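You operate a simulated robot arm through the tools that you are given. There is no shell and no other tool.

You are at the controls of a simulated robot arm. One attempt, no reset.

JOB
Set the collar of plunger B by its card, then try the plunger.
Fine: lock the table first; clamp the collar again; plunger down, then up.

Only the result counts: the job must be done as asked and must still hold three seconds after the hand-in. Knocking over, shifting, dropping, spilling or breaking anything else fails it.

ROBOT AND FRAMES
A 6-joint arm with a two-finger gripper on a trunk, on a base that drives. Base frame: it is fixed to the floor where the robot stands at the start and does not move with it; the origin is under the middle of the robot, x ahead of it, y to its left, z up. Units: m, degrees, N and s.
It reaches about 1.298 m from its shoulder. Its first joint turns from -149.0 to 149.0 degrees. Payload 1.57 kg.
The TCP is the grasp point between the finger pads, 0.021 m short of the fingertips. In the tool frame z runs along the fingers and y along their closing line. The gripper opens to 0.07 m. The gripper's body begins 0.05 m behind the TCP.
Orientation is told as [roll, pitch, yaw] about the base's x, y, z axes, in that order, counted from this pose: with the fingers straight down and closing along the base's y, the tool's x points along the base's -x, its y along +y and its z along -z.

CONTROLS
- The arm moves only by the tool play_rows. Its argument "motion" is one flat list of numbers, 7 for each row, row after row: the shift along the tool's x, y, z in m, then the turn, a rotation vector about the tool's x, y, z in degrees, then the finger opening in m, from 0 to 0.07. In form: [tx, ty, tz, wx, wy, wz, jaw, tx, ty, tz, wx, wy, wz, jaw, ...]. A call has 1 to 20 rows; each row is the pose to reach, as a shift and turn from the pose commanded when the call began, along the tool's axes at that moment. A row lasts 0.2 s, in which the tool goes at most 0.05 m and 8.6 degrees; a call with a longer step from one row to the next is refused whole, and so is a gripper value outside its range. Where a pose cannot be reached the arm comes as near as it can. A force on the tool above 40 N (or 10 N above the force at the start of the call, whichever is more), or a blocked arm, ends the call early, and 0.2 s more pass. Each finger halts on what it meets, pressing with about 30 N; the grip force reading is that of the motor and also rises with nothing between the fingers. The clock runs only during rows and for 0.2 s after the last one: add rows that repeat a pose to give the fingers time. It gives the time, the measured TCP pose, the force on the tool (base axes), the opening and the grip force at its end, in the units of the frame above (readings bear some noise), with the torque about the TCP (base axes, N m) and any sound that the robot's microphone picked up.
- Cameras (640 x 400 px; columns grow to the right, rows downward): "scene" is now at [0.0164, 0.1125, 1.6747]; the picture's right is [-0.67, -0.74, 0.00], its down [-0.46, 0.42, -0.78] and it looks along [0.58, -0.53, -0.63] (base axes); focal length 266 px, centre (320, 200). "wrist" rides on the gripper at [0.079, 0.004, -0.081] in the tool frame; the picture's right is [-0.05, 1.00, 0.00], its down [-0.67, -0.03, -0.74] and it looks along [-0.74, -0.04, 0.67] (tool axes); focal length 256 px, centre (320, 200). There is no depth. A picture from a camera that has moved, and an enlarged one, comes with that camera's place and axes in the base frame and with its lens.
- capture(camera): a new picture of that camera. No time passes.
- slide_trunk(by): slides the trunk up (or, below 0, down) by that many m; the arm and the scene camera ride with it, the base frame stays. It gives what a move gives, with no picture.
- roll_base(legs): drives the robot by 1 to 6 legs, each [ahead, turn to the left] in m and degrees, along the robot's own axes; the way and the turn of a leg run together, so that a leg with both is an arc; at most 1.5 m and 180 degrees a leg. The arm and the cameras ride along, it lands a little off, and it stops where it bumps. It gives what a move gives.
- head_to(pan, tilt): turns the head with the scene camera to pan (to the left, within 155 degrees either way) and tilt (down, from -29 to 69), counted from straight ahead of the robot. It gives what a move gives.
- enlarge(camera, box): a new picture of the part [left, top, right, bottom] of that camera's present view, enlarged. No time passes.
- finish_job(): hands the job in; it is judged then, once.

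Places have to be worked out from the pictures, the camera data and where the tool is seen. Open the gripper and draw the arm clear of the work before you hand the job in, unless the task says otherwise.

The tools are called as a command line: name --argument value ..., lists and objects as JSON in quotes. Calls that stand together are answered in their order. play_rows: Moves the arm, as the interface text tells. Its arguments: {"type":"object","properties":{"motion":{"type":"array"}},"required":["motion"]} The other tools are called the same way: slide_trunk (by) slides the trunk up or down; roll_base (legs) drives the base; head_to (pan, tilt) turns the head that bears the scene camera; capture (camera) takes a picture; enlarge (camera, box) takes an enlarged picture of a part of a camera's view; finish_job () hands the job in.

At the start:

```text
clock: 0.0
eef_pos: [0.4929, -0.4787, 0.9998]
ee_rot: [0.0, -0.1, 0.0]
force: [-0.8, 0.2, -1.0]
moment: [0.03, 0.03, -0.02]
gripper_width: 0.0702
grip_force: 0.1
trunk travel left (down, up): [-0.681, 0.289]
robot x, y, heading: [-0.0003, 0.0008, 0.1]
head pan, tilt: [-42.4, 38.7]
```

scene: 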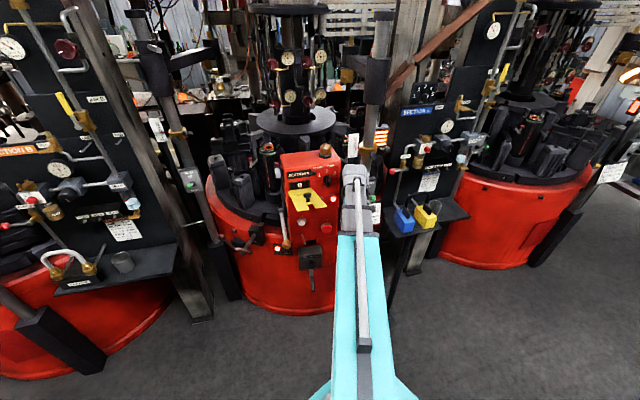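
wrist: 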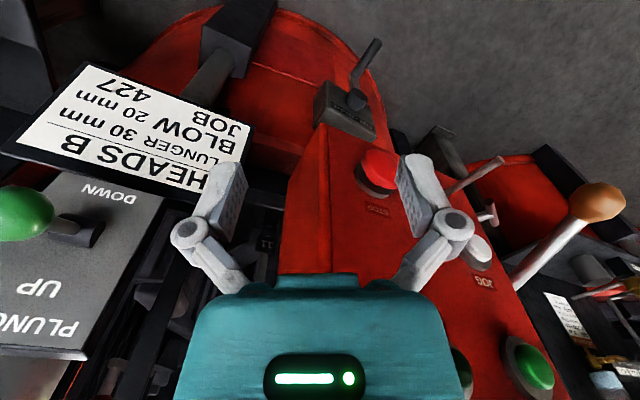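

I'll start by looking closely at the scene: the wrist view shows a card "HEADS B, PLUNGER 30 mm, BLOW 20 mm, JOB 427" and a plunger UP/DOWN lever. I enlarge several parts of the views.

enlarge --camera "scene" --box '[200, 100, 400, 320]'

enlarge --camera "scene" --box '[230, 0, 390, 140]'

enlarge --camera "scene" --box '[360, 60, 520, 260]'

enlarge --camera "scene" --box '[0, 0, 220, 300]'

enlarge --camera "wrist" --box '[0, 0, 300, 400]'

enlarge --camera "wrist" --box '[300, 0, 640, 400]'

```text
1.82 times, centred on (300, 210) of scene
camera zoom: at [0.0164, 0.1125, 1.6747], right [-0.67, -0.74, 0.0], down [-0.46, 0.42, -0.78], along [0.58, -0.53, -0.63], focal length 484 px, centre (356, 182)
```

zoom: 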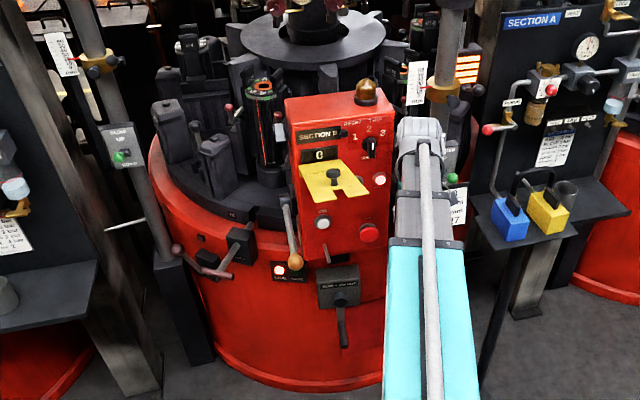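

```text
2.86 times, centred on (310, 70) of scene
camera zoom: at [0.0164, 0.1125, 1.6747], right [-0.67, -0.74, 0.0], down [-0.46, 0.42, -0.78], along [0.58, -0.53, -0.63], focal length 760 px, centre (349, 571)
```

zoom: 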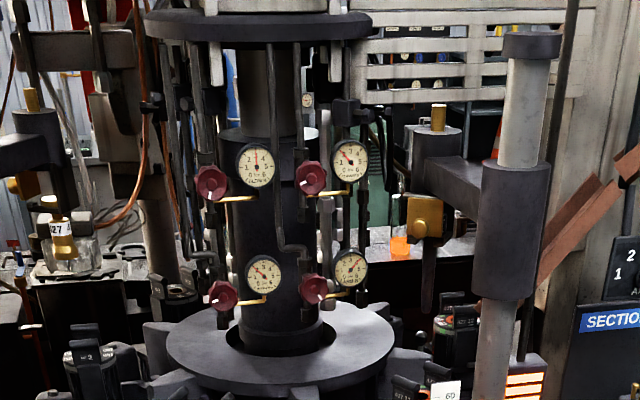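

```text
2.00 times, centred on (440, 160) of scene
camera zoom: at [0.0164, 0.1125, 1.6747], right [-0.67, -0.74, 0.0], down [-0.46, 0.42, -0.78], along [0.58, -0.53, -0.63], focal length 532 px, centre (80, 280)
```

zoom: 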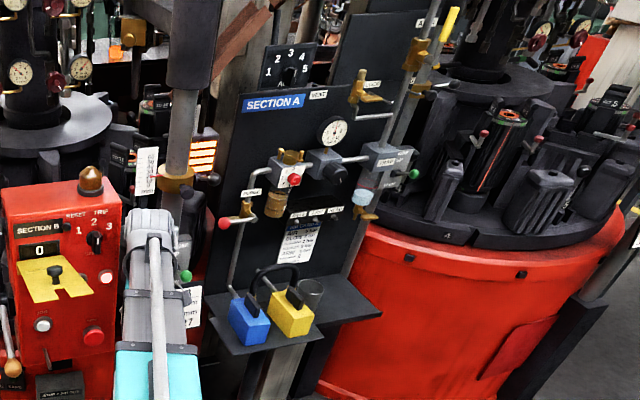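

```text
1.33 times, centred on (110, 150) of scene
camera zoom: at [0.0164, 0.1125, 1.6747], right [-0.67, -0.74, 0.0], down [-0.46, 0.42, -0.78], along [0.58, -0.53, -0.63], focal length 355 px, centre (600, 267)
```

zoom: 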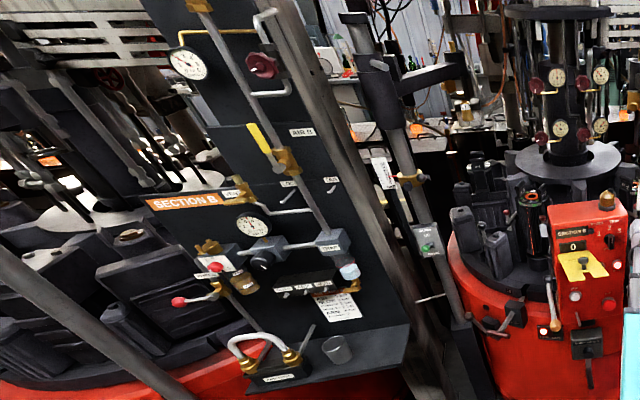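

```text
1.00 times, centred on (150, 200) of wrist (not enlarged: the box is as wide or as high as the picture)
camera zoom: at [0.4134, -0.4728, 1.0805], right [0.05, 1.0, 0.0], down [0.67, -0.03, 0.75], along [0.74, -0.04, -0.67], focal length 256 px, centre (490, 200)
```

zoom: 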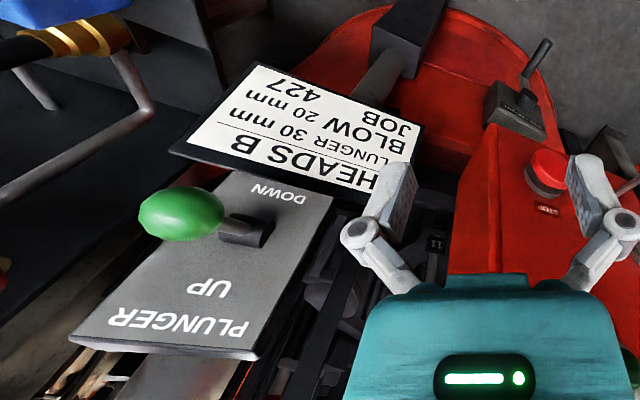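

```text
1.00 times, centred on (470, 200) of wrist (not enlarged: the box is as wide or as high as the picture)
camera zoom: at [0.4134, -0.4728, 1.0805], right [0.05, 1.0, 0.0], down [0.67, -0.03, 0.75], along [0.74, -0.04, -0.67], focal length 256 px, centre (170, 200)
```

zoom: 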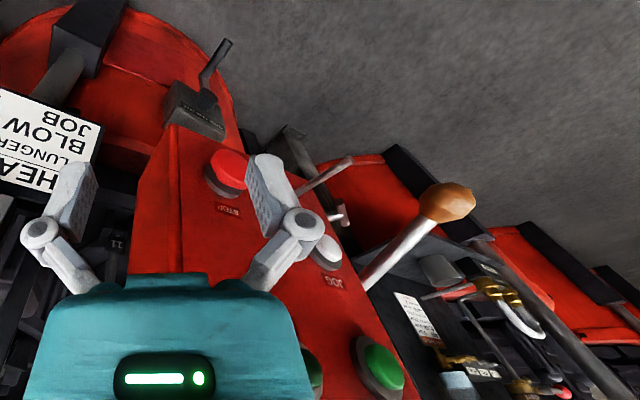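

The middle machine seems to be Section B. I enlarge smaller regions to read labels: the console, the posts with collars, the levers.

enlarge --camera "scene" --box '[270, 140, 350, 200]'

enlarge --camera "scene" --box '[220, 190, 340, 300]'

enlarge --camera "scene" --box '[340, 80, 420, 170]'

enlarge --camera "scene" --box '[340, 0, 440, 110]'

enlarge --camera "scene" --box '[120, 0, 240, 120]'

enlarge --camera "scene" --box '[140, 100, 240, 220]'

enlarge --camera "scene" --box '[200, 120, 300, 200]'

```text
6.67 times, centred on (310, 170) of scene
camera zoom: at [0.0164, 0.1125, 1.6747], right [-0.67, -0.74, 0.0], down [-0.46, 0.42, -0.78], along [0.58, -0.53, -0.63], focal length 1773 px, centre (387, 400)
```

zoom: 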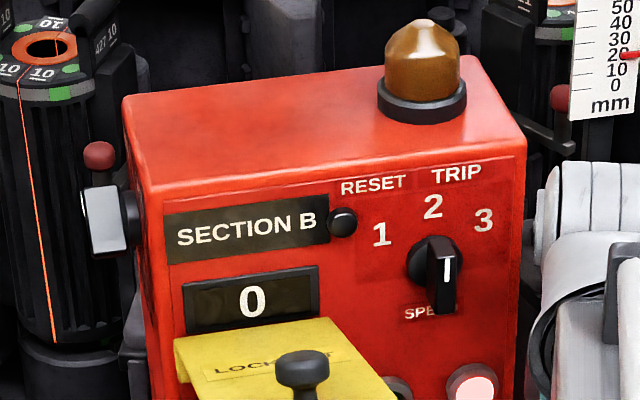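

```text
3.64 times, centred on (280, 245) of scene
camera zoom: at [0.0164, 0.1125, 1.6747], right [-0.67, -0.74, 0.0], down [-0.46, 0.42, -0.78], along [0.58, -0.53, -0.63], focal length 967 px, centre (466, 36)
```

zoom: 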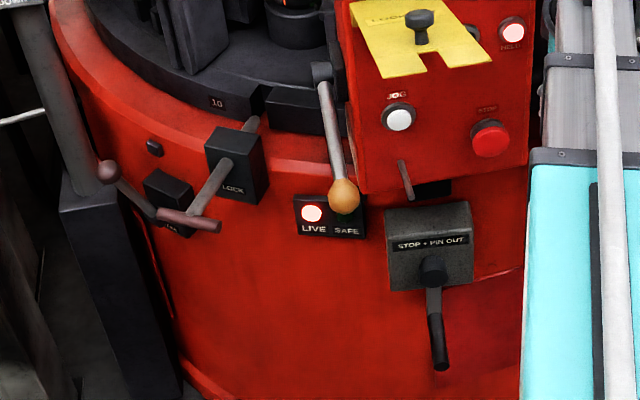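

```text
4.44 times, centred on (380, 125) of scene
camera zoom: at [0.0164, 0.1125, 1.6747], right [-0.67, -0.74, 0.0], down [-0.46, 0.42, -0.78], along [0.58, -0.53, -0.63], focal length 1182 px, centre (53, 533)
```

zoom: 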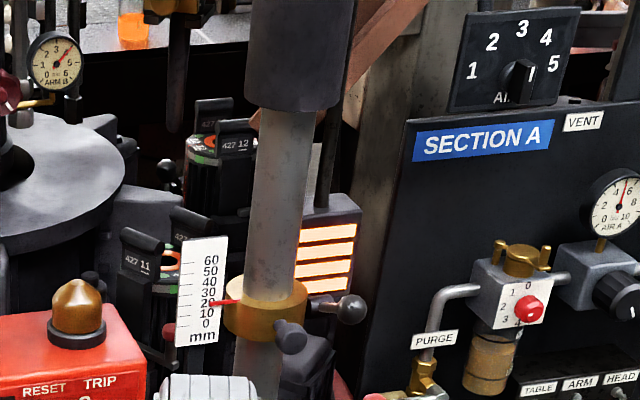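

```text
3.64 times, centred on (390, 55) of scene
camera zoom: at [0.0164, 0.1125, 1.6747], right [-0.67, -0.74, 0.0], down [-0.46, 0.42, -0.78], along [0.58, -0.53, -0.63], focal length 967 px, centre (66, 727)
```

zoom: 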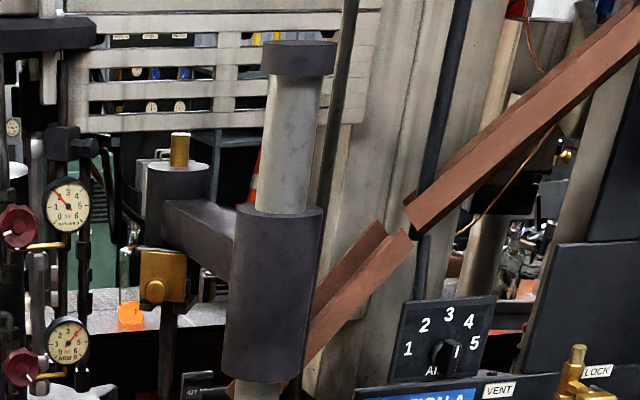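

```text
3.33 times, centred on (180, 60) of scene
camera zoom: at [0.0164, 0.1125, 1.6747], right [-0.67, -0.74, 0.0], down [-0.46, 0.42, -0.78], along [0.58, -0.53, -0.63], focal length 887 px, centre (787, 667)
```

zoom: 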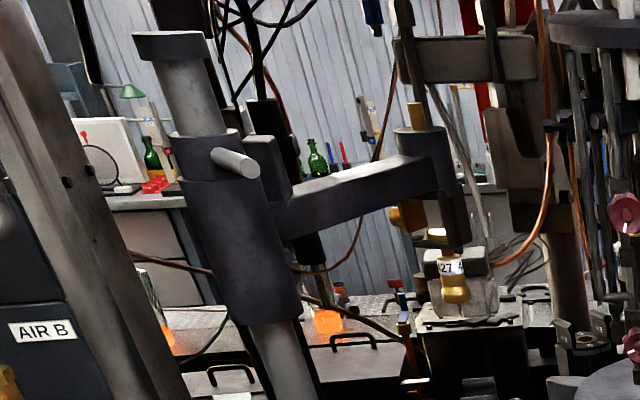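

```text
3.33 times, centred on (190, 160) of scene
camera zoom: at [0.0164, 0.1125, 1.6747], right [-0.67, -0.74, 0.0], down [-0.46, 0.42, -0.78], along [0.58, -0.53, -0.63], focal length 887 px, centre (753, 333)
```

zoom: 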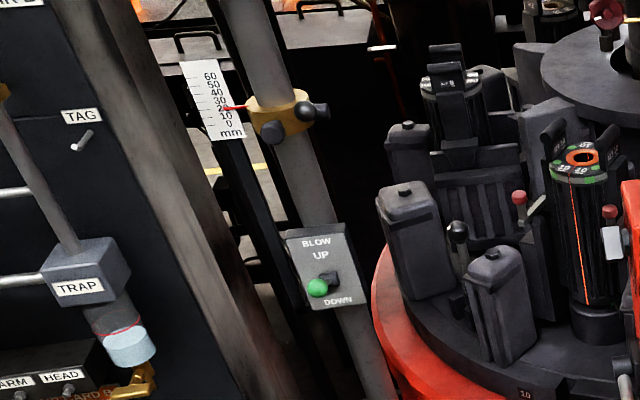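

```text
5.00 times, centred on (250, 160) of scene
camera zoom: at [0.0164, 0.1125, 1.6747], right [-0.67, -0.74, 0.0], down [-0.46, 0.42, -0.78], along [0.58, -0.53, -0.63], focal length 1330 px, centre (670, 400)
```

zoom: 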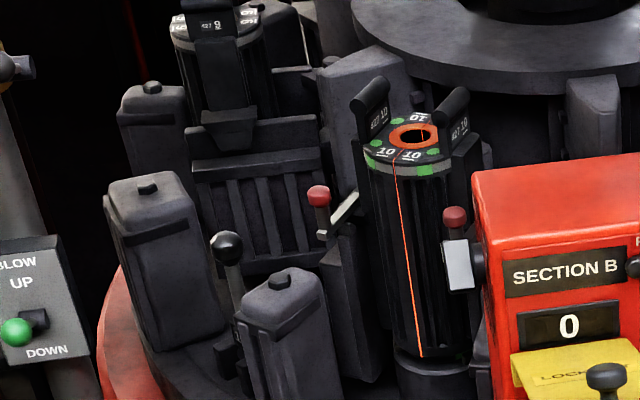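

The plunger post's collar (right post) reads about 20 mm and the card says 30 mm. I look closer at the collar, the table lock lever and the area around the controls.

enlarge --camera "scene" --box '[350, 125, 400, 165]'

enlarge --camera "scene" --box '[230, 200, 310, 260]'

enlarge --camera "scene" --box '[350, 170, 400, 230]'

enlarge --camera "scene" --box '[270, 180, 350, 240]'

```text
10.00 times, centred on (375, 145) of scene
camera zoom: at [0.0164, 0.1125, 1.6747], right [-0.67, -0.74, 0.0], down [-0.46, 0.42, -0.78], along [0.58, -0.53, -0.63], focal length 2660 px, centre (-230, 750)
```

zoom: 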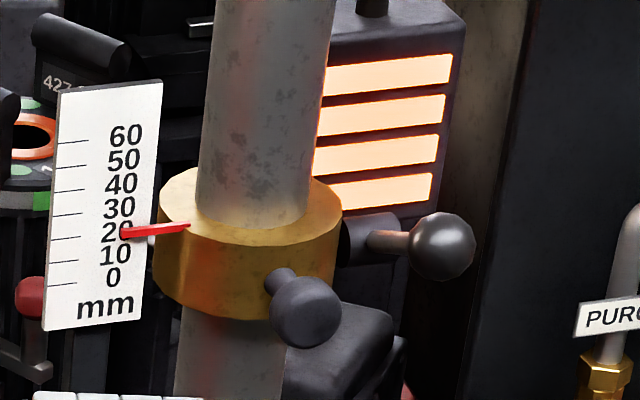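

```text
6.67 times, centred on (270, 230) of scene
camera zoom: at [0.0164, 0.1125, 1.6747], right [-0.67, -0.74, 0.0], down [-0.46, 0.42, -0.78], along [0.58, -0.53, -0.63], focal length 1773 px, centre (653, 0)
```

zoom: 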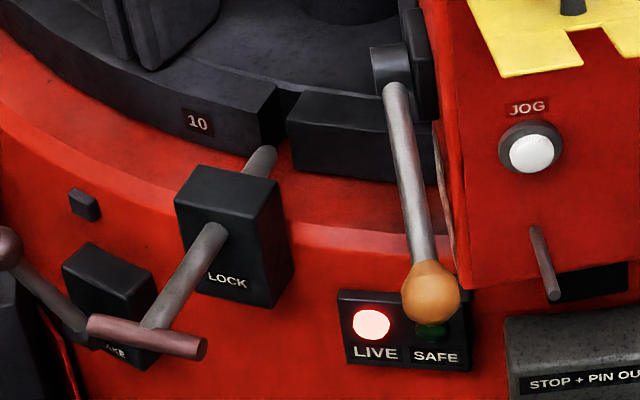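

```text
6.67 times, centred on (375, 200) of scene
camera zoom: at [0.0164, 0.1125, 1.6747], right [-0.67, -0.74, 0.0], down [-0.46, 0.42, -0.78], along [0.58, -0.53, -0.63], focal length 1773 px, centre (-47, 200)
```

zoom: 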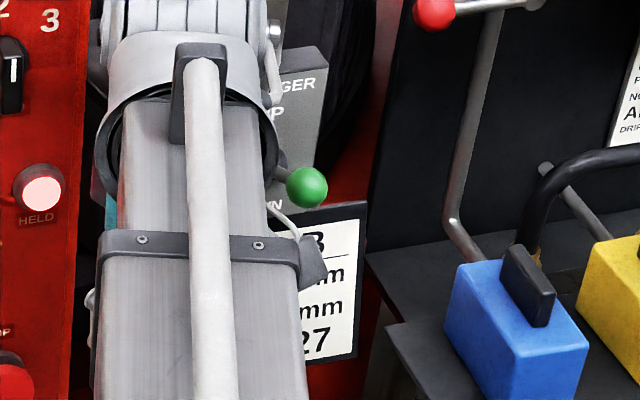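

```text
6.67 times, centred on (310, 210) of scene
camera zoom: at [0.0164, 0.1125, 1.6747], right [-0.67, -0.74, 0.0], down [-0.46, 0.42, -0.78], along [0.58, -0.53, -0.63], focal length 1773 px, centre (387, 133)
```

zoom: 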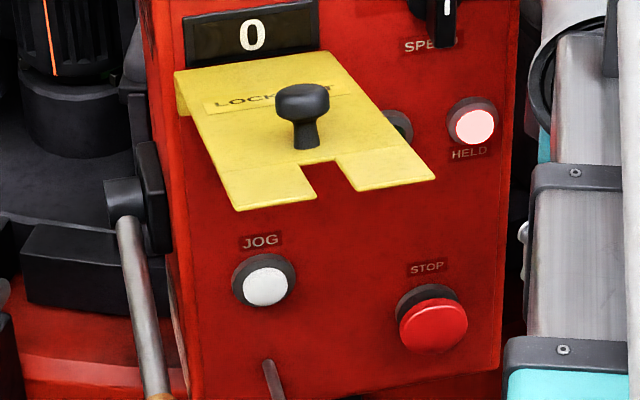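

The table lock is a T-handled bolt in a "LOCK" block below table station 10. The plunger post is about at (0.6, -0.68) with the collar near z 1.16. I raise the arm and move it sideways so the wrist camera can see the collar from the front.

play_rows --motion '[0, 0, -0.045, 0, 0, 0, 0.07, 0, 0, -0.09, 0, 0, 0, 0.07, 0, 0, -0.135, 0, 0, 0, 0.07, 0, 0, -0.18, 0, 0, 0, 0.07, 0.015, 0, -0.225, 0, 0, 0, 0.07, 0.03, -0.02, -0.265, 0, 0, 0, 0.07, 0.04, -0.06, -0.28, 0, 0, 0, 0.07, 0.05, -0.1, -0.28, 0, 0, 0, 0.07, 0.06, -0.14, -0.28, 0, 0, 0, 0.07, 0.06, -0.14, -0.28, 0, 0, 0, 0.07]'

capture --camera "wrist"

capture --camera "scene"

```text
clock: 2.2
eef_pos: [0.4182, -0.6092, 0.999]
ee_rot: [0.0, -0.1, 0.0]
force: [0.0, -1.0, -0.2]
moment: [0.05, 0.03, -0.01]
gripper_width: 0.0697
grip_force: 0.0
out of reach, approached as far as the arm can: row 1, 2, 3, 4, 5, 6, 7, 8, 9, 10
trunk travel left (down, up): [-0.681, 0.289]
robot x, y, heading: [-0.0006, -0.003, -0.1]
head pan, tilt: [-42.4, 38.7]
```

```text
taken
camera wrist: at [0.3394, -0.6045, 1.0803], right [0.05, 1.0, 0.0], down [0.66, -0.03, 0.75], along [0.75, -0.04, -0.67], focal length 256 px, centre (320, 200)
```

wrist: 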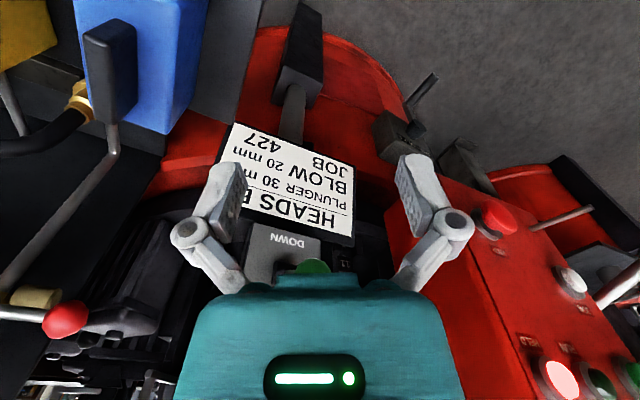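

```text
taken
camera scene: at [0.0162, 0.112, 1.6747], right [-0.67, -0.74, 0.0], down [-0.46, 0.42, -0.78], along [0.58, -0.53, -0.63], focal length 266 px, centre (320, 200)
```

scene: 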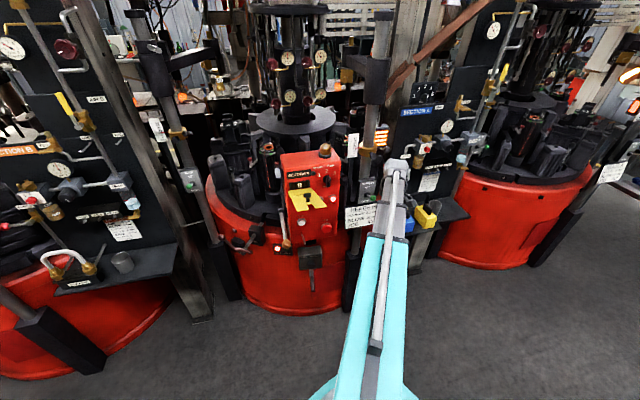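

The arm could not go up in this pose, so it moved sideways/back only. I raise the trunk to get the camera and gripper higher instead.

slide_trunk --by 0.26

capture --camera "wrist"

capture --camera "scene"

```text
clock: 4.9
eef_pos: [0.4188, -0.6084, 1.2606]
ee_rot: [0.0, -0.1, 0.1]
force: [0.0, -0.2, -0.5]
moment: [-0.03, 0.02, -0.01]
gripper_width: 0.0701
grip_force: 0.1
trunk travel left (down, up): [-0.941, 0.029]
robot x, y, heading: [-0.0002, 0.0019, 0.1]
head pan, tilt: [-42.4, 38.7]
```

```text
taken
camera wrist: at [0.3397, -0.604, 1.3405], right [0.05, 1.0, 0.0], down [0.67, -0.03, 0.75], along [0.74, -0.04, -0.67], focal length 256 px, centre (320, 200)
```

wrist: 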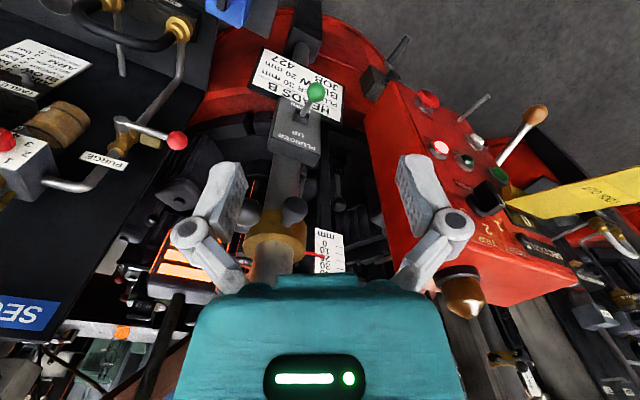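

```text
taken
camera scene: at [0.0164, 0.1124, 1.9346], right [-0.67, -0.74, 0.0], down [-0.46, 0.42, -0.78], along [0.58, -0.53, -0.63], focal length 266 px, centre (320, 200)
```

scene: 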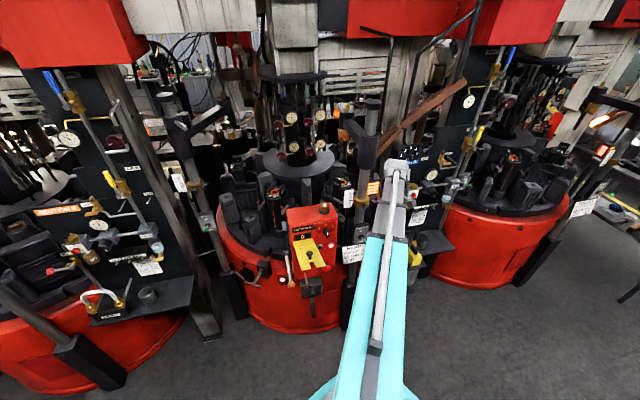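

Now the wrist view shows the collar, its knob and the scale. I enlarge them from both cameras.

enlarge --camera "wrist" --box '[220, 180, 360, 290]'

enlarge --camera "wrist" --box '[250, 60, 360, 180]'

enlarge --camera "scene" --box '[330, 80, 430, 220]'

enlarge --camera "scene" --box '[220, 230, 340, 330]'

```text
3.64 times, centred on (290, 235) of wrist
camera zoom: at [0.3397, -0.604, 1.3405], right [0.05, 1.0, 0.0], down [0.67, -0.03, 0.75], along [0.74, -0.04, -0.67], focal length 931 px, centre (429, 73)
```

zoom: 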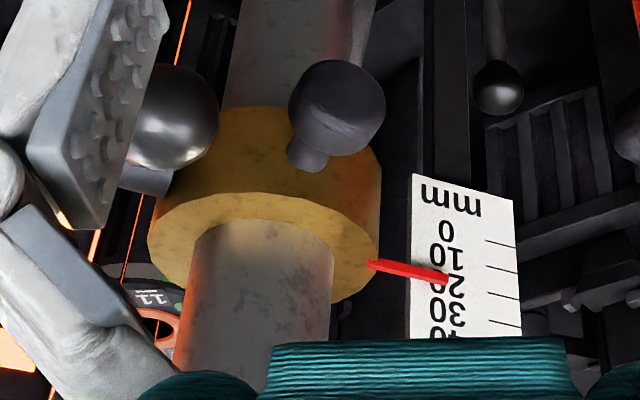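

```text
3.33 times, centred on (305, 120) of wrist
camera zoom: at [0.3397, -0.604, 1.3405], right [0.05, 1.0, 0.0], down [0.67, -0.03, 0.75], along [0.74, -0.04, -0.67], focal length 853 px, centre (370, 467)
```

zoom: 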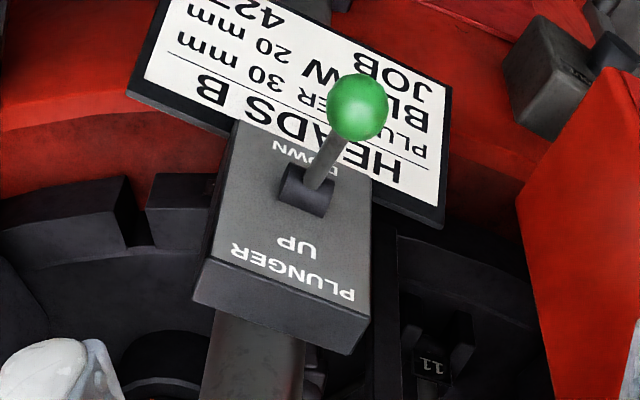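

```text
2.86 times, centred on (380, 150) of scene
camera zoom: at [0.0164, 0.1124, 1.9346], right [-0.67, -0.74, 0.0], down [-0.46, 0.42, -0.78], along [0.58, -0.53, -0.63], focal length 760 px, centre (149, 343)
```

zoom: 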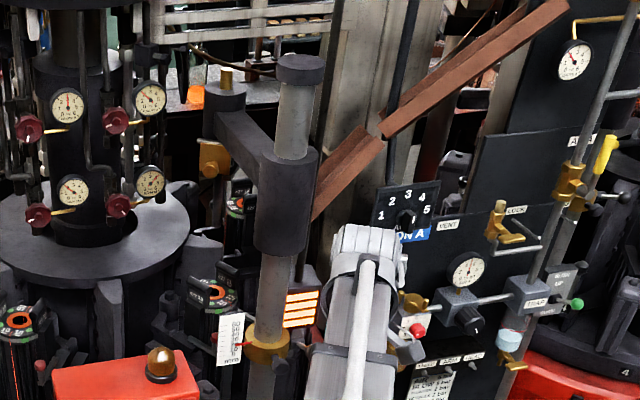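

```text
4.00 times, centred on (280, 280) of scene
camera zoom: at [0.0164, 0.1124, 1.9346], right [-0.67, -0.74, 0.0], down [-0.46, 0.42, -0.78], along [0.58, -0.53, -0.63], focal length 1064 px, centre (480, -120)
```

zoom: 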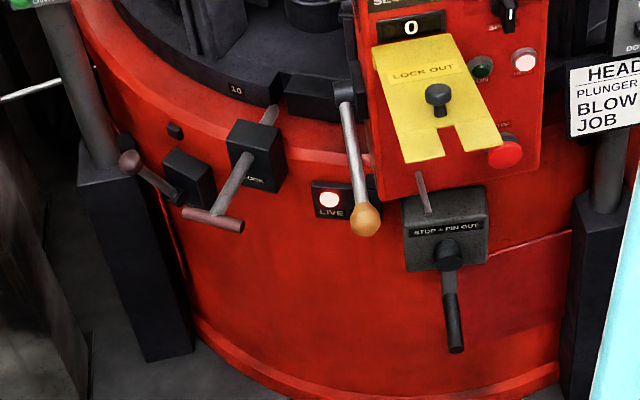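

I move the arm left (toward +y, at x≈0.42, clear of the console lamp at about (0.63,-0.47,1.25)) so the scene camera sees the plunger post unobstructed.

play_rows --motion '[0.0, 0.04, 0, 0, 0, 0, 0.07, 0.01, 0.08, 0, 0, 0, 0, 0.07, 0.02, 0.12, 0, 0, 0, 0, 0.07, 0.03, 0.16, 0, 0, 0, 0, 0.07, 0.04, 0.2, 0, 0, 0, 0, 0.07, 0.05, 0.24, 0, 0, 0, 0, 0.07, 0.06, 0.28, 0, 0, 0, 0, 0.07, 0.07, 0.32, 0, 0, 0, 0, 0.07, 0.07, 0.36, 0, 0, 0, 0, 0.07, 0.07, 0.4, 0, 0, 0, 0, 0.07]'

capture --camera "scene"

capture --camera "wrist"

```text
clock: 7.1
eef_pos: [0.4448, -0.2872, 1.261]
ee_rot: [0.0, 0.0, 0.0]
force: [0.3, 0.1, -0.2]
moment: [-0.02, -0.01, -0.01]
gripper_width: 0.0702
grip_force: 0.1
out of reach, approached as far as the arm can: row 7, 8, 9, 10
trunk travel left (down, up): [-0.941, 0.029]
robot x, y, heading: [-0.0001, -0.0003, 0.2]
head pan, tilt: [-42.4, 38.7]
```

```text
taken
camera scene: at [0.0165, 0.1128, 1.9346], right [-0.67, -0.74, 0.0], down [-0.46, 0.42, -0.78], along [0.58, -0.53, -0.63], focal length 266 px, centre (320, 200)
```

scene: 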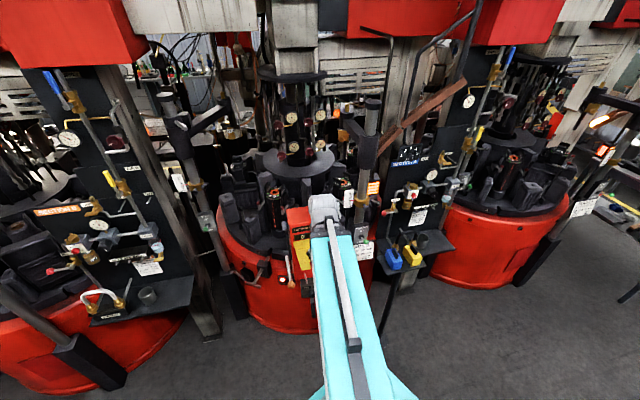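

```text
taken
camera wrist: at [0.3653, -0.2821, 1.3406], right [0.05, 1.0, 0.0], down [0.67, -0.04, 0.75], along [0.74, -0.04, -0.67], focal length 256 px, centre (320, 200)
```

wrist: 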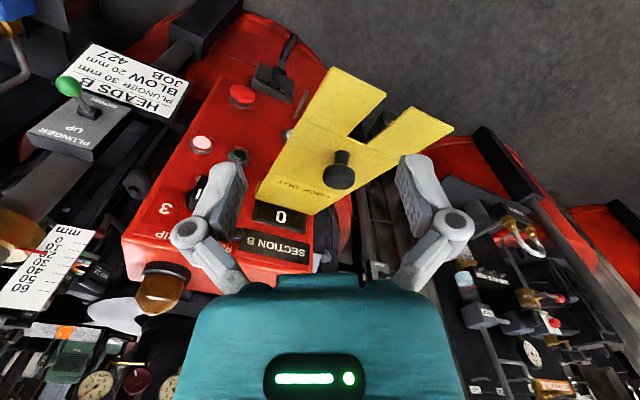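

Now the plunger post is in the clear. I enlarge it at several zooms.

enlarge --camera "scene" --box '[340, 170, 400, 210]'

enlarge --camera "scene" --box '[340, 205, 400, 265]'

enlarge --camera "scene" --box '[320, 90, 400, 180]'

enlarge --camera "scene" --box '[225, 235, 315, 305]'

```text
10.00 times, centred on (370, 190) of scene
camera zoom: at [0.0165, 0.1128, 1.9346], right [-0.67, -0.74, 0.0], down [-0.46, 0.42, -0.78], along [0.58, -0.53, -0.63], focal length 2660 px, centre (-180, 300)
```

zoom: 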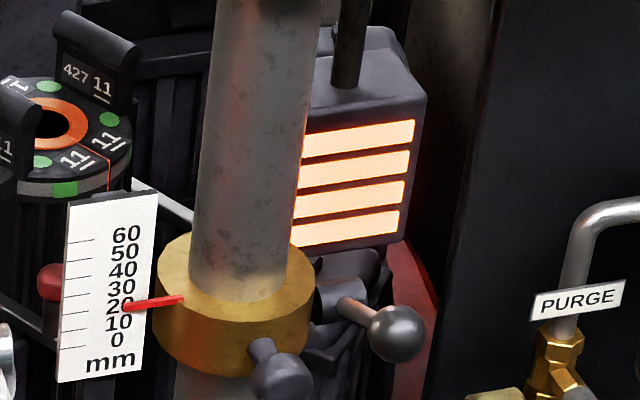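

```text
6.67 times, centred on (370, 235) of scene
camera zoom: at [0.0165, 0.1128, 1.9346], right [-0.67, -0.74, 0.0], down [-0.46, 0.42, -0.78], along [0.58, -0.53, -0.63], focal length 1773 px, centre (-13, -33)
```

zoom: 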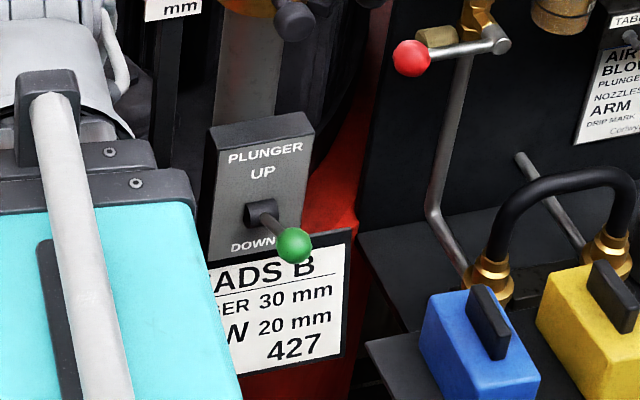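

```text
4.44 times, centred on (360, 135) of scene
camera zoom: at [0.0165, 0.1128, 1.9346], right [-0.67, -0.74, 0.0], down [-0.46, 0.42, -0.78], along [0.58, -0.53, -0.63], focal length 1182 px, centre (142, 489)
```

zoom: 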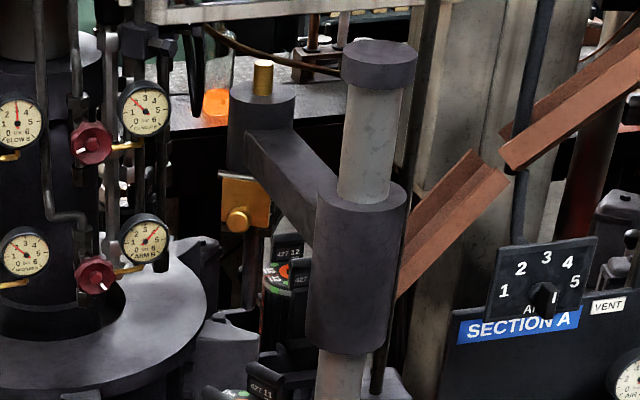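

```text
5.71 times, centred on (270, 270) of scene
camera zoom: at [0.0165, 0.1128, 1.9346], right [-0.67, -0.74, 0.0], down [-0.46, 0.42, -0.78], along [0.58, -0.53, -0.63], focal length 1520 px, centre (606, -200)
```

zoom: 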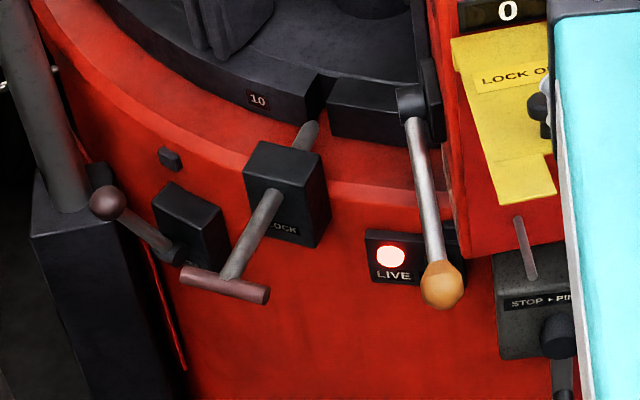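

Triangulating between views: post axis ≈ (0.596,-0.672); collar ball lever ≈ (0.509,-0.675,1.20); collar knob ≈ (0.544,-0.642,1.17); plunger lever ball ≈ (0.50,-0.618,1.0); lock T-handle ≈ (0.816,-0.163,0.766) with its bolt pointing along about (0.5,-0.87,0). First the lock: I bring the arm to the left in free space and lower the trunk to look at it.

play_rows --motion '[-0.01, 0.04, 0, 0, 0, 0, 0.07, -0.02, 0.08, 0, 0, 0, 0, 0.07, -0.03, 0.12, 0, 0, 0, 0, 0.07, -0.04, 0.16, 0, 0, 0, 0, 0.07, -0.05, 0.2, 0, 0, 0, 0, 0.07, -0.06, 0.24, 0, 0, 0, 0, 0.07, -0.07, 0.27, 0, 0, 0, 0, 0.07, -0.07, 0.27, 0, 0, 0, 0, 0.07]'

```text
clock: 8.9
eef_pos: [0.5377, -0.0182, 1.2597]
ee_rot: [-0.1, -0.1, -0.1]
force: [0.3, -0.4, 0.4]
moment: [0.05, 0.03, 0.02]
gripper_width: 0.0699
grip_force: 0.0
out of reach, approached as far as the arm can: row 1, 2, 3, 4, 5, 6, 7, 8
trunk travel left (down, up): [-0.941, 0.029]
robot x, y, heading: [0.0026, -0.001, 0.1]
head pan, tilt: [-42.4, 38.7]
```

I lower the trunk by 0.36 m so the gripper is at about z 0.90, and look at the lock handle.

slide_trunk --by -0.36

capture --camera "wrist"

capture --camera "scene"

```text
clock: 12.4
eef_pos: [0.5379, -0.0168, 0.8995]
ee_rot: [-0.1, 0.0, 0.0]
force: [0.0, -0.9, -0.2]
moment: [0.01, -0.02, -0.01]
gripper_width: 0.0702
grip_force: 0.2
trunk travel left (down, up): [-0.581, 0.389]
robot x, y, heading: [0.0025, 0.0017, 0.0]
head pan, tilt: [-42.4, 38.7]
```

```text
taken
camera wrist: at [0.4582, -0.013, 0.9807], right [0.05, 1.0, 0.0], down [0.67, -0.03, 0.75], along [0.74, -0.04, -0.67], focal length 256 px, centre (320, 200)
```

wrist: 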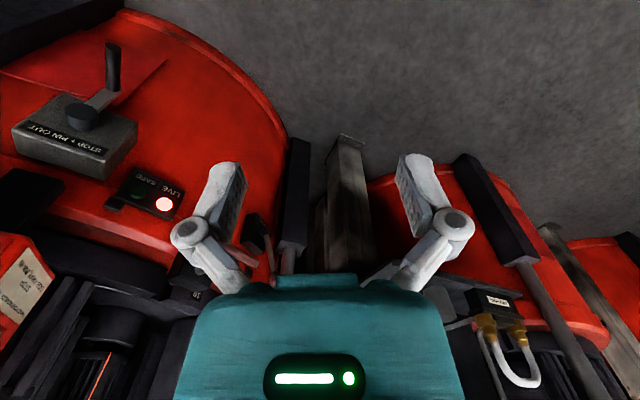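

```text
taken
camera scene: at [0.0164, 0.1126, 1.5747], right [-0.67, -0.74, 0.0], down [-0.46, 0.42, -0.78], along [0.58, -0.53, -0.63], focal length 266 px, centre (320, 200)
```

scene: 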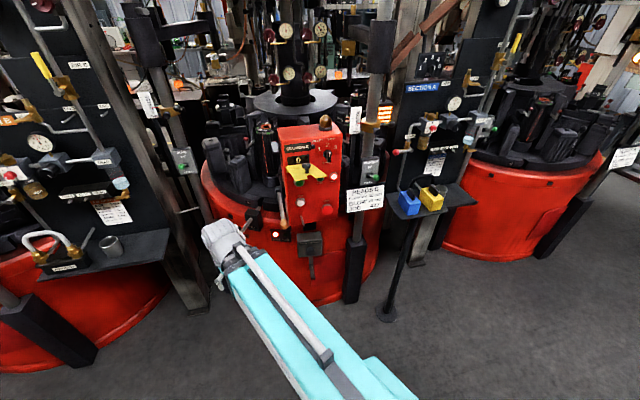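

I zoom into the wrist view around the lock handle and check the scene view of it from this lower height.

enlarge --camera "wrist" --box '[90, 150, 300, 300]'

enlarge --camera "scene" --box '[210, 180, 330, 290]'

enlarge --camera "scene" --box '[340, 90, 420, 200]'

```text
2.67 times, centred on (195, 225) of wrist
camera zoom: at [0.4582, -0.013, 0.9807], right [0.05, 1.0, 0.0], down [0.67, -0.03, 0.75], along [0.74, -0.04, -0.67], focal length 683 px, centre (653, 133)
```

zoom: 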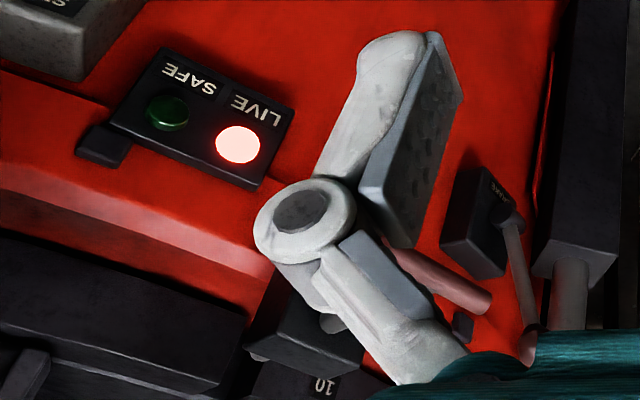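

```text
3.64 times, centred on (270, 235) of scene
camera zoom: at [0.0164, 0.1126, 1.5747], right [-0.67, -0.74, 0.0], down [-0.46, 0.42, -0.78], along [0.58, -0.53, -0.63], focal length 967 px, centre (502, 73)
```

zoom: 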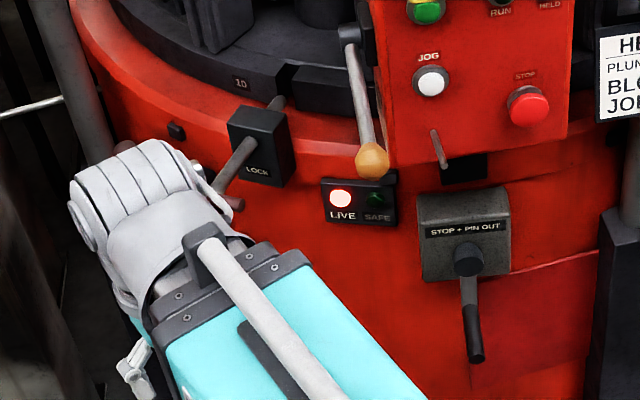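

```text
3.64 times, centred on (380, 145) of scene
camera zoom: at [0.0164, 0.1126, 1.5747], right [-0.67, -0.74, 0.0], down [-0.46, 0.42, -0.78], along [0.58, -0.53, -0.63], focal length 967 px, centre (102, 400)
```

zoom: 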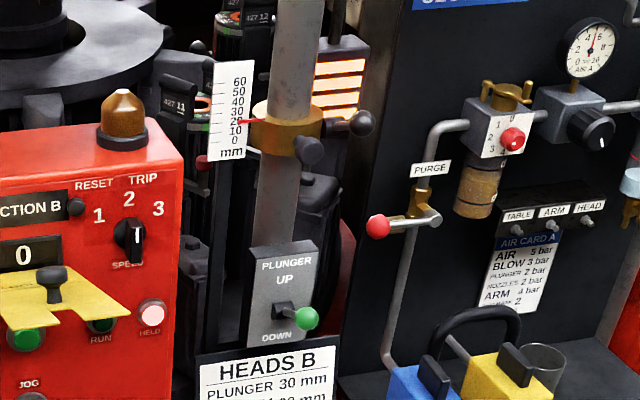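

The orange lever ball sits at about (0.59,-0.24,0.94), close to where the forearm would pass when pushing the lock. I drive the base ~0.25 m to the left to get a cleaner approach.

roll_base --legs '[[0, 90], [0.25, 0], [0, -90]]'

capture --camera "scene"

capture --camera "wrist"

```text
clock: 25.9
eef_pos: [0.5413, 0.2392, 0.8995]
ee_rot: [0.0, 0.0, 0.0]
force: [-0.3, -1.4, 0.5]
moment: [-0.01, 0.01, 0.0]
gripper_width: 0.0699
grip_force: 0.1
trunk travel left (down, up): [-0.581, 0.389]
robot x, y, heading: [0.0037, 0.2594, -0.2]
head pan, tilt: [-42.4, 38.7]
```

```text
taken
camera scene: at [0.0208, 0.3703, 1.5747], right [-0.68, -0.74, 0.0], down [-0.46, 0.42, -0.78], along [0.57, -0.53, -0.63], focal length 266 px, centre (320, 200)
```

scene: 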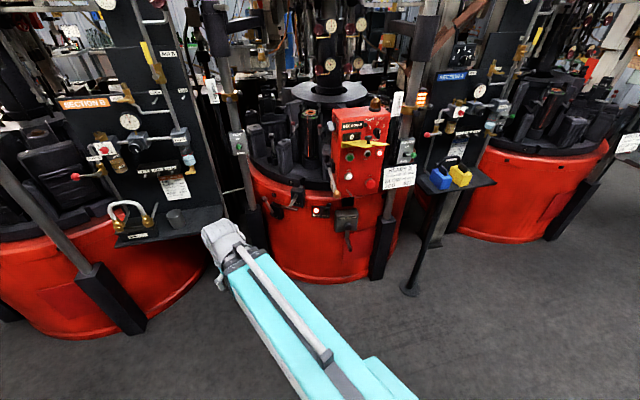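

```text
taken
camera wrist: at [0.4622, 0.2434, 0.9806], right [0.06, 1.0, 0.0], down [0.67, -0.04, 0.74], along [0.74, -0.04, -0.67], focal length 256 px, centre (320, 200)
```

wrist: 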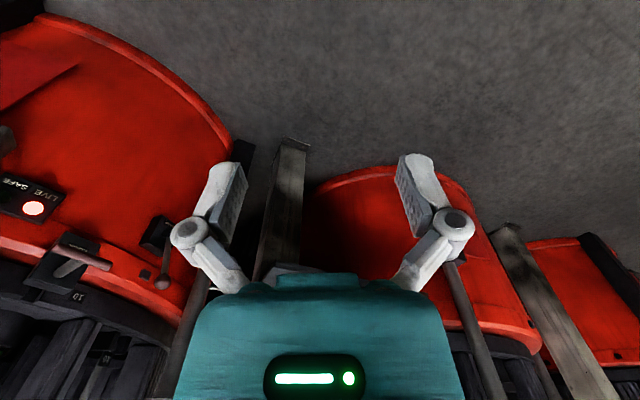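

Good view from here. I zoom on the lock and its surroundings from both cameras to fix the geometry.

enlarge --camera "wrist" --box '[0, 170, 200, 320]'

enlarge --camera "scene" --box '[255, 165, 335, 225]'

enlarge --camera "scene" --box '[310, 80, 430, 220]'

```text
2.67 times, centred on (100, 245) of wrist
camera zoom: at [0.4622, 0.2434, 0.9806], right [0.06, 1.0, 0.0], down [0.67, -0.04, 0.74], along [0.74, -0.04, -0.67], focal length 683 px, centre (907, 80)
```

zoom: 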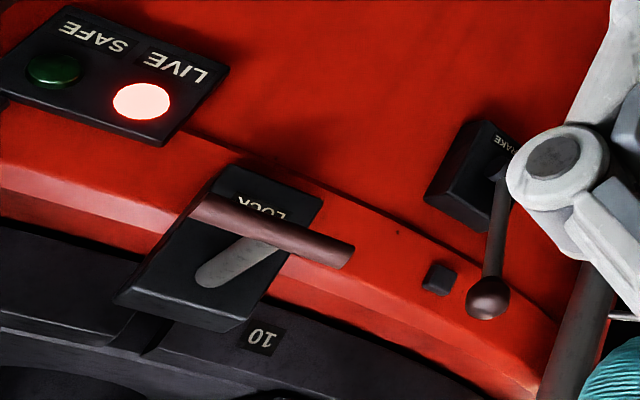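

```text
6.67 times, centred on (295, 195) of scene
camera zoom: at [0.0208, 0.3703, 1.5747], right [-0.68, -0.74, 0.0], down [-0.46, 0.42, -0.78], along [0.57, -0.53, -0.63], focal length 1773 px, centre (487, 233)
```

zoom: 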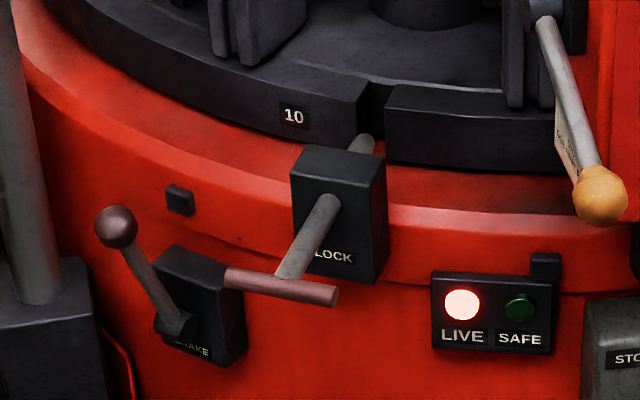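

```text
2.86 times, centred on (370, 150) of scene
camera zoom: at [0.0208, 0.3703, 1.5747], right [-0.68, -0.74, 0.0], down [-0.46, 0.42, -0.78], along [0.57, -0.53, -0.63], focal length 760 px, centre (177, 343)
```

zoom: 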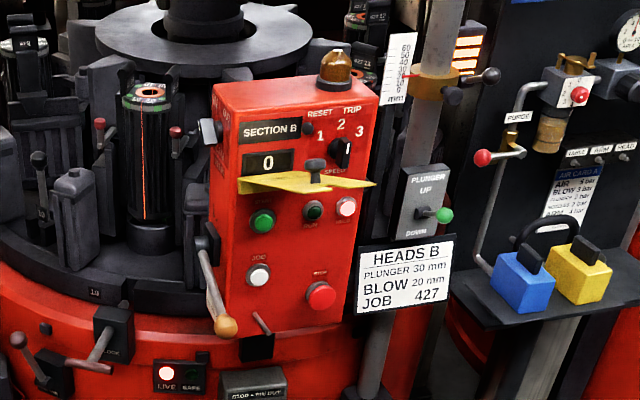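

The T-handle centre is confirmed at about (0.817,-0.167,0.766) and the bolt lines up with the table gap, direction ≈ (0.52,-0.855). I bring the closed gripper, yawed 31°, to a point just outside the handle at z≈0.87.

play_rows --motion '[-0.02, -0.03, 0.0025, 0, 0, -2.6, 0.0, -0.0415, -0.0605, 0.005, 0, 0, -5.2, 0.0, -0.062, -0.091, 0.0075, 0, 0, -7.8, 0.0, -0.083, -0.121, 0.01, 0, 0, -10.3, 0.0, -0.104, -0.151, 0.0125, 0, 0, -12.9, 0.0, -0.1245, -0.1815, 0.015, 0, 0, -15.5, 0.0, -0.145, -0.212, 0.0175, 0, 0, -18.1, 0.0, -0.166, -0.242, 0.02, 0, 0, -20.7, 0.0, -0.187, -0.272, 0.0225, 0, 0, -23.3, 0.0, -0.2075, -0.3025, 0.025, 0, 0, -25.8, 0.0, -0.228, -0.333, 0.0275, 0, 0, -28.4, 0.0, -0.245, -0.358, 0.03, 0, 0, -31.0, 0.0, -0.245, -0.358, 0.03, 0, 0, -31.0, 0.0]'

capture --camera "wrist"

capture --camera "scene"

```text
clock: 28.6
eef_pos: [0.786, -0.1222, 0.9003]
ee_rot: [0.1, 0.0, 30.9]
force: [-0.2, 0.3, 0.4]
moment: [-0.02, 0.02, 0.03]
gripper_width: 0.0
grip_force: 29.1
out of reach, approached as far as the arm can: row 2, 3, 4, 5, 6, 7, 8, 9, 10, 11, 12, 13
trunk travel left (down, up): [-0.581, 0.389]
robot x, y, heading: [0.005, 0.2605, -0.5]
head pan, tilt: [-42.4, 38.7]
```

```text
taken
camera wrist: at [0.7157, -0.1587, 0.9805], right [-0.47, 0.88, 0.0], down [0.59, 0.31, 0.74], along [0.66, 0.35, -0.67], focal length 256 px, centre (320, 200)
```

wrist: 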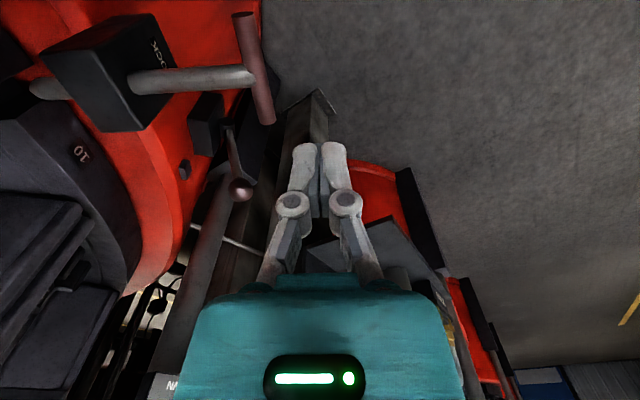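

```text
taken
camera scene: at [0.021, 0.3701, 1.5747], right [-0.68, -0.74, 0.0], down [-0.46, 0.42, -0.78], along [0.57, -0.53, -0.63], focal length 266 px, centre (320, 200)
```

scene: 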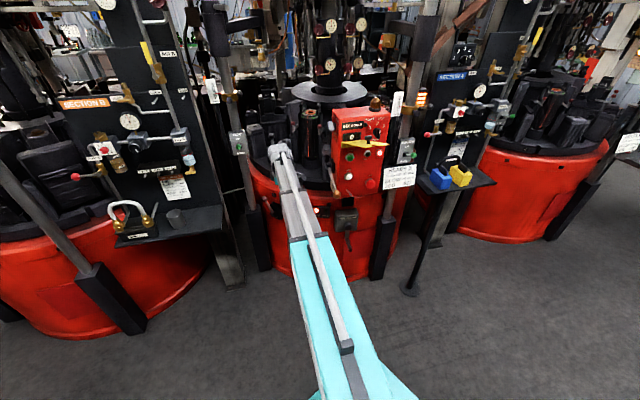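

The arm's height seems to come only from the trunk (z stayed 0.900). The closed fingers are at (0.786,-0.122), 5.4 cm outside the T-bar; I lower the trunk by 0.125 m so the fingertips are level with the bar.

slide_trunk --by -0.125

capture --camera "wrist"

enlarge --camera "scene" --box '[235, 110, 355, 210]'

```text
clock: 30.2
eef_pos: [0.7867, -0.1227, 0.7756]
ee_rot: [0.0, 0.0, 31.0]
force: [-0.8, 0.1, -0.5]
moment: [-0.03, 0.02, 0.02]
gripper_width: 0.0
grip_force: 28.4
trunk travel left (down, up): [-0.456, 0.514]
robot x, y, heading: [0.0035, 0.2574, 0.0]
head pan, tilt: [-42.4, 38.7]
```

```text
taken
camera wrist: at [0.7157, -0.1582, 0.8556], right [-0.47, 0.88, 0.0], down [0.59, 0.31, 0.74], along [0.66, 0.35, -0.67], focal length 256 px, centre (320, 200)
```

wrist: 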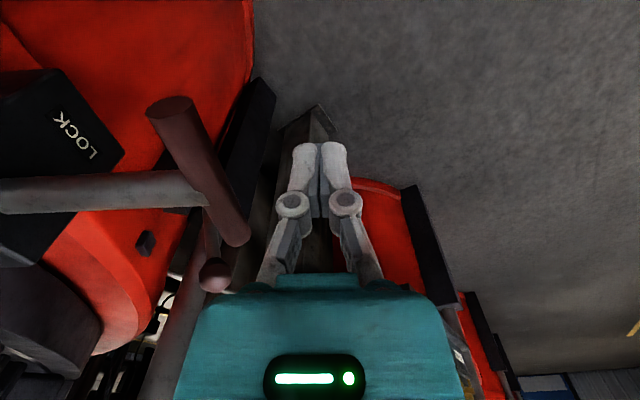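

```text
4.00 times, centred on (295, 160) of scene
camera zoom: at [0.0209, 0.3703, 1.4497], right [-0.68, -0.74, 0.0], down [-0.46, 0.42, -0.78], along [0.57, -0.53, -0.63], focal length 1064 px, centre (420, 360)
```

zoom: 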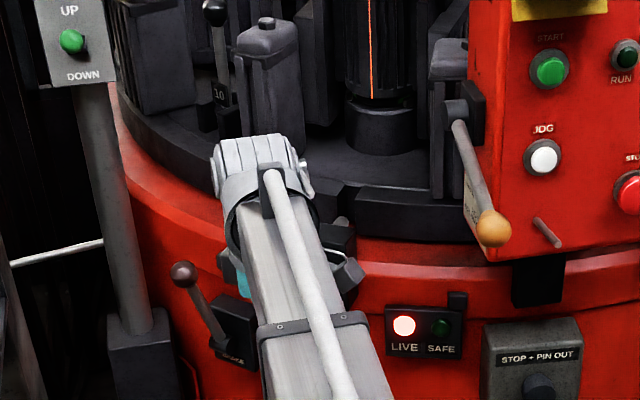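

The fingers are level with the T-bar and aimed at its middle. I push slowly along -tool y (toward the table): contact expected after ~3.7 cm, going to 9 cm first.

play_rows --motion '[0, -0.015, 0, 0, 0, 0, 0.0, 0, -0.03, 0, 0, 0, 0, 0.0, 0, -0.042, 0, 0, 0, 0, 0.0, 0, -0.054, 0, 0, 0, 0, 0.0, 0, -0.066, 0, 0, 0, 0, 0.0, 0, -0.078, 0, 0, 0, 0, 0.0, 0, -0.09, 0, 0, 0, 0, 0.0, 0, -0.09, 0, 0, 0, 0, 0.0]'

capture --camera "wrist"

enlarge --camera "scene" --box '[235, 110, 355, 210]'

```text
clock: 31.6
eef_pos: [0.8194, -0.1771, 0.7746]
ee_rot: [0.8, 0.2, 31.1]
force: [-2.4, 5.3, 1.6]
moment: [-0.06, 0.0, 0.02]
gripper_width: 0.0001
grip_force: 29.0
trunk travel left (down, up): [-0.456, 0.514]
robot x, y, heading: [0.003, 0.2568, -0.4]
head pan, tilt: [-42.4, 38.7]
stopped in row 6: the force on the tool passed its limit at 51 N (the readings are from after the stop); the commanded pose is now the measured one
```

```text
taken
camera wrist: at [0.7498, -0.2154, 0.8564], right [-0.47, 0.88, 0.01], down [0.6, 0.3, 0.74], along [0.65, 0.36, -0.67], focal length 256 px, centre (320, 200)
```

wrist: 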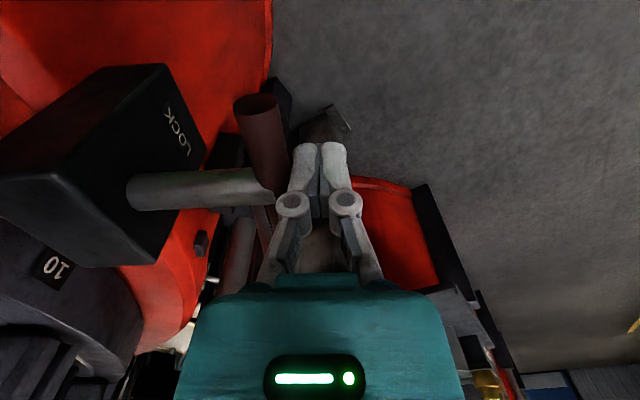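

```text
4.00 times, centred on (295, 160) of scene
camera zoom: at [0.0205, 0.371, 1.4497], right [-0.68, -0.74, 0.0], down [-0.46, 0.42, -0.78], along [0.57, -0.53, -0.63], focal length 1064 px, centre (420, 360)
```

zoom: 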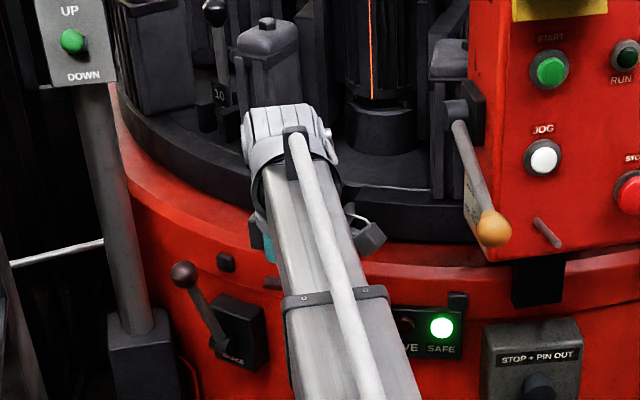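

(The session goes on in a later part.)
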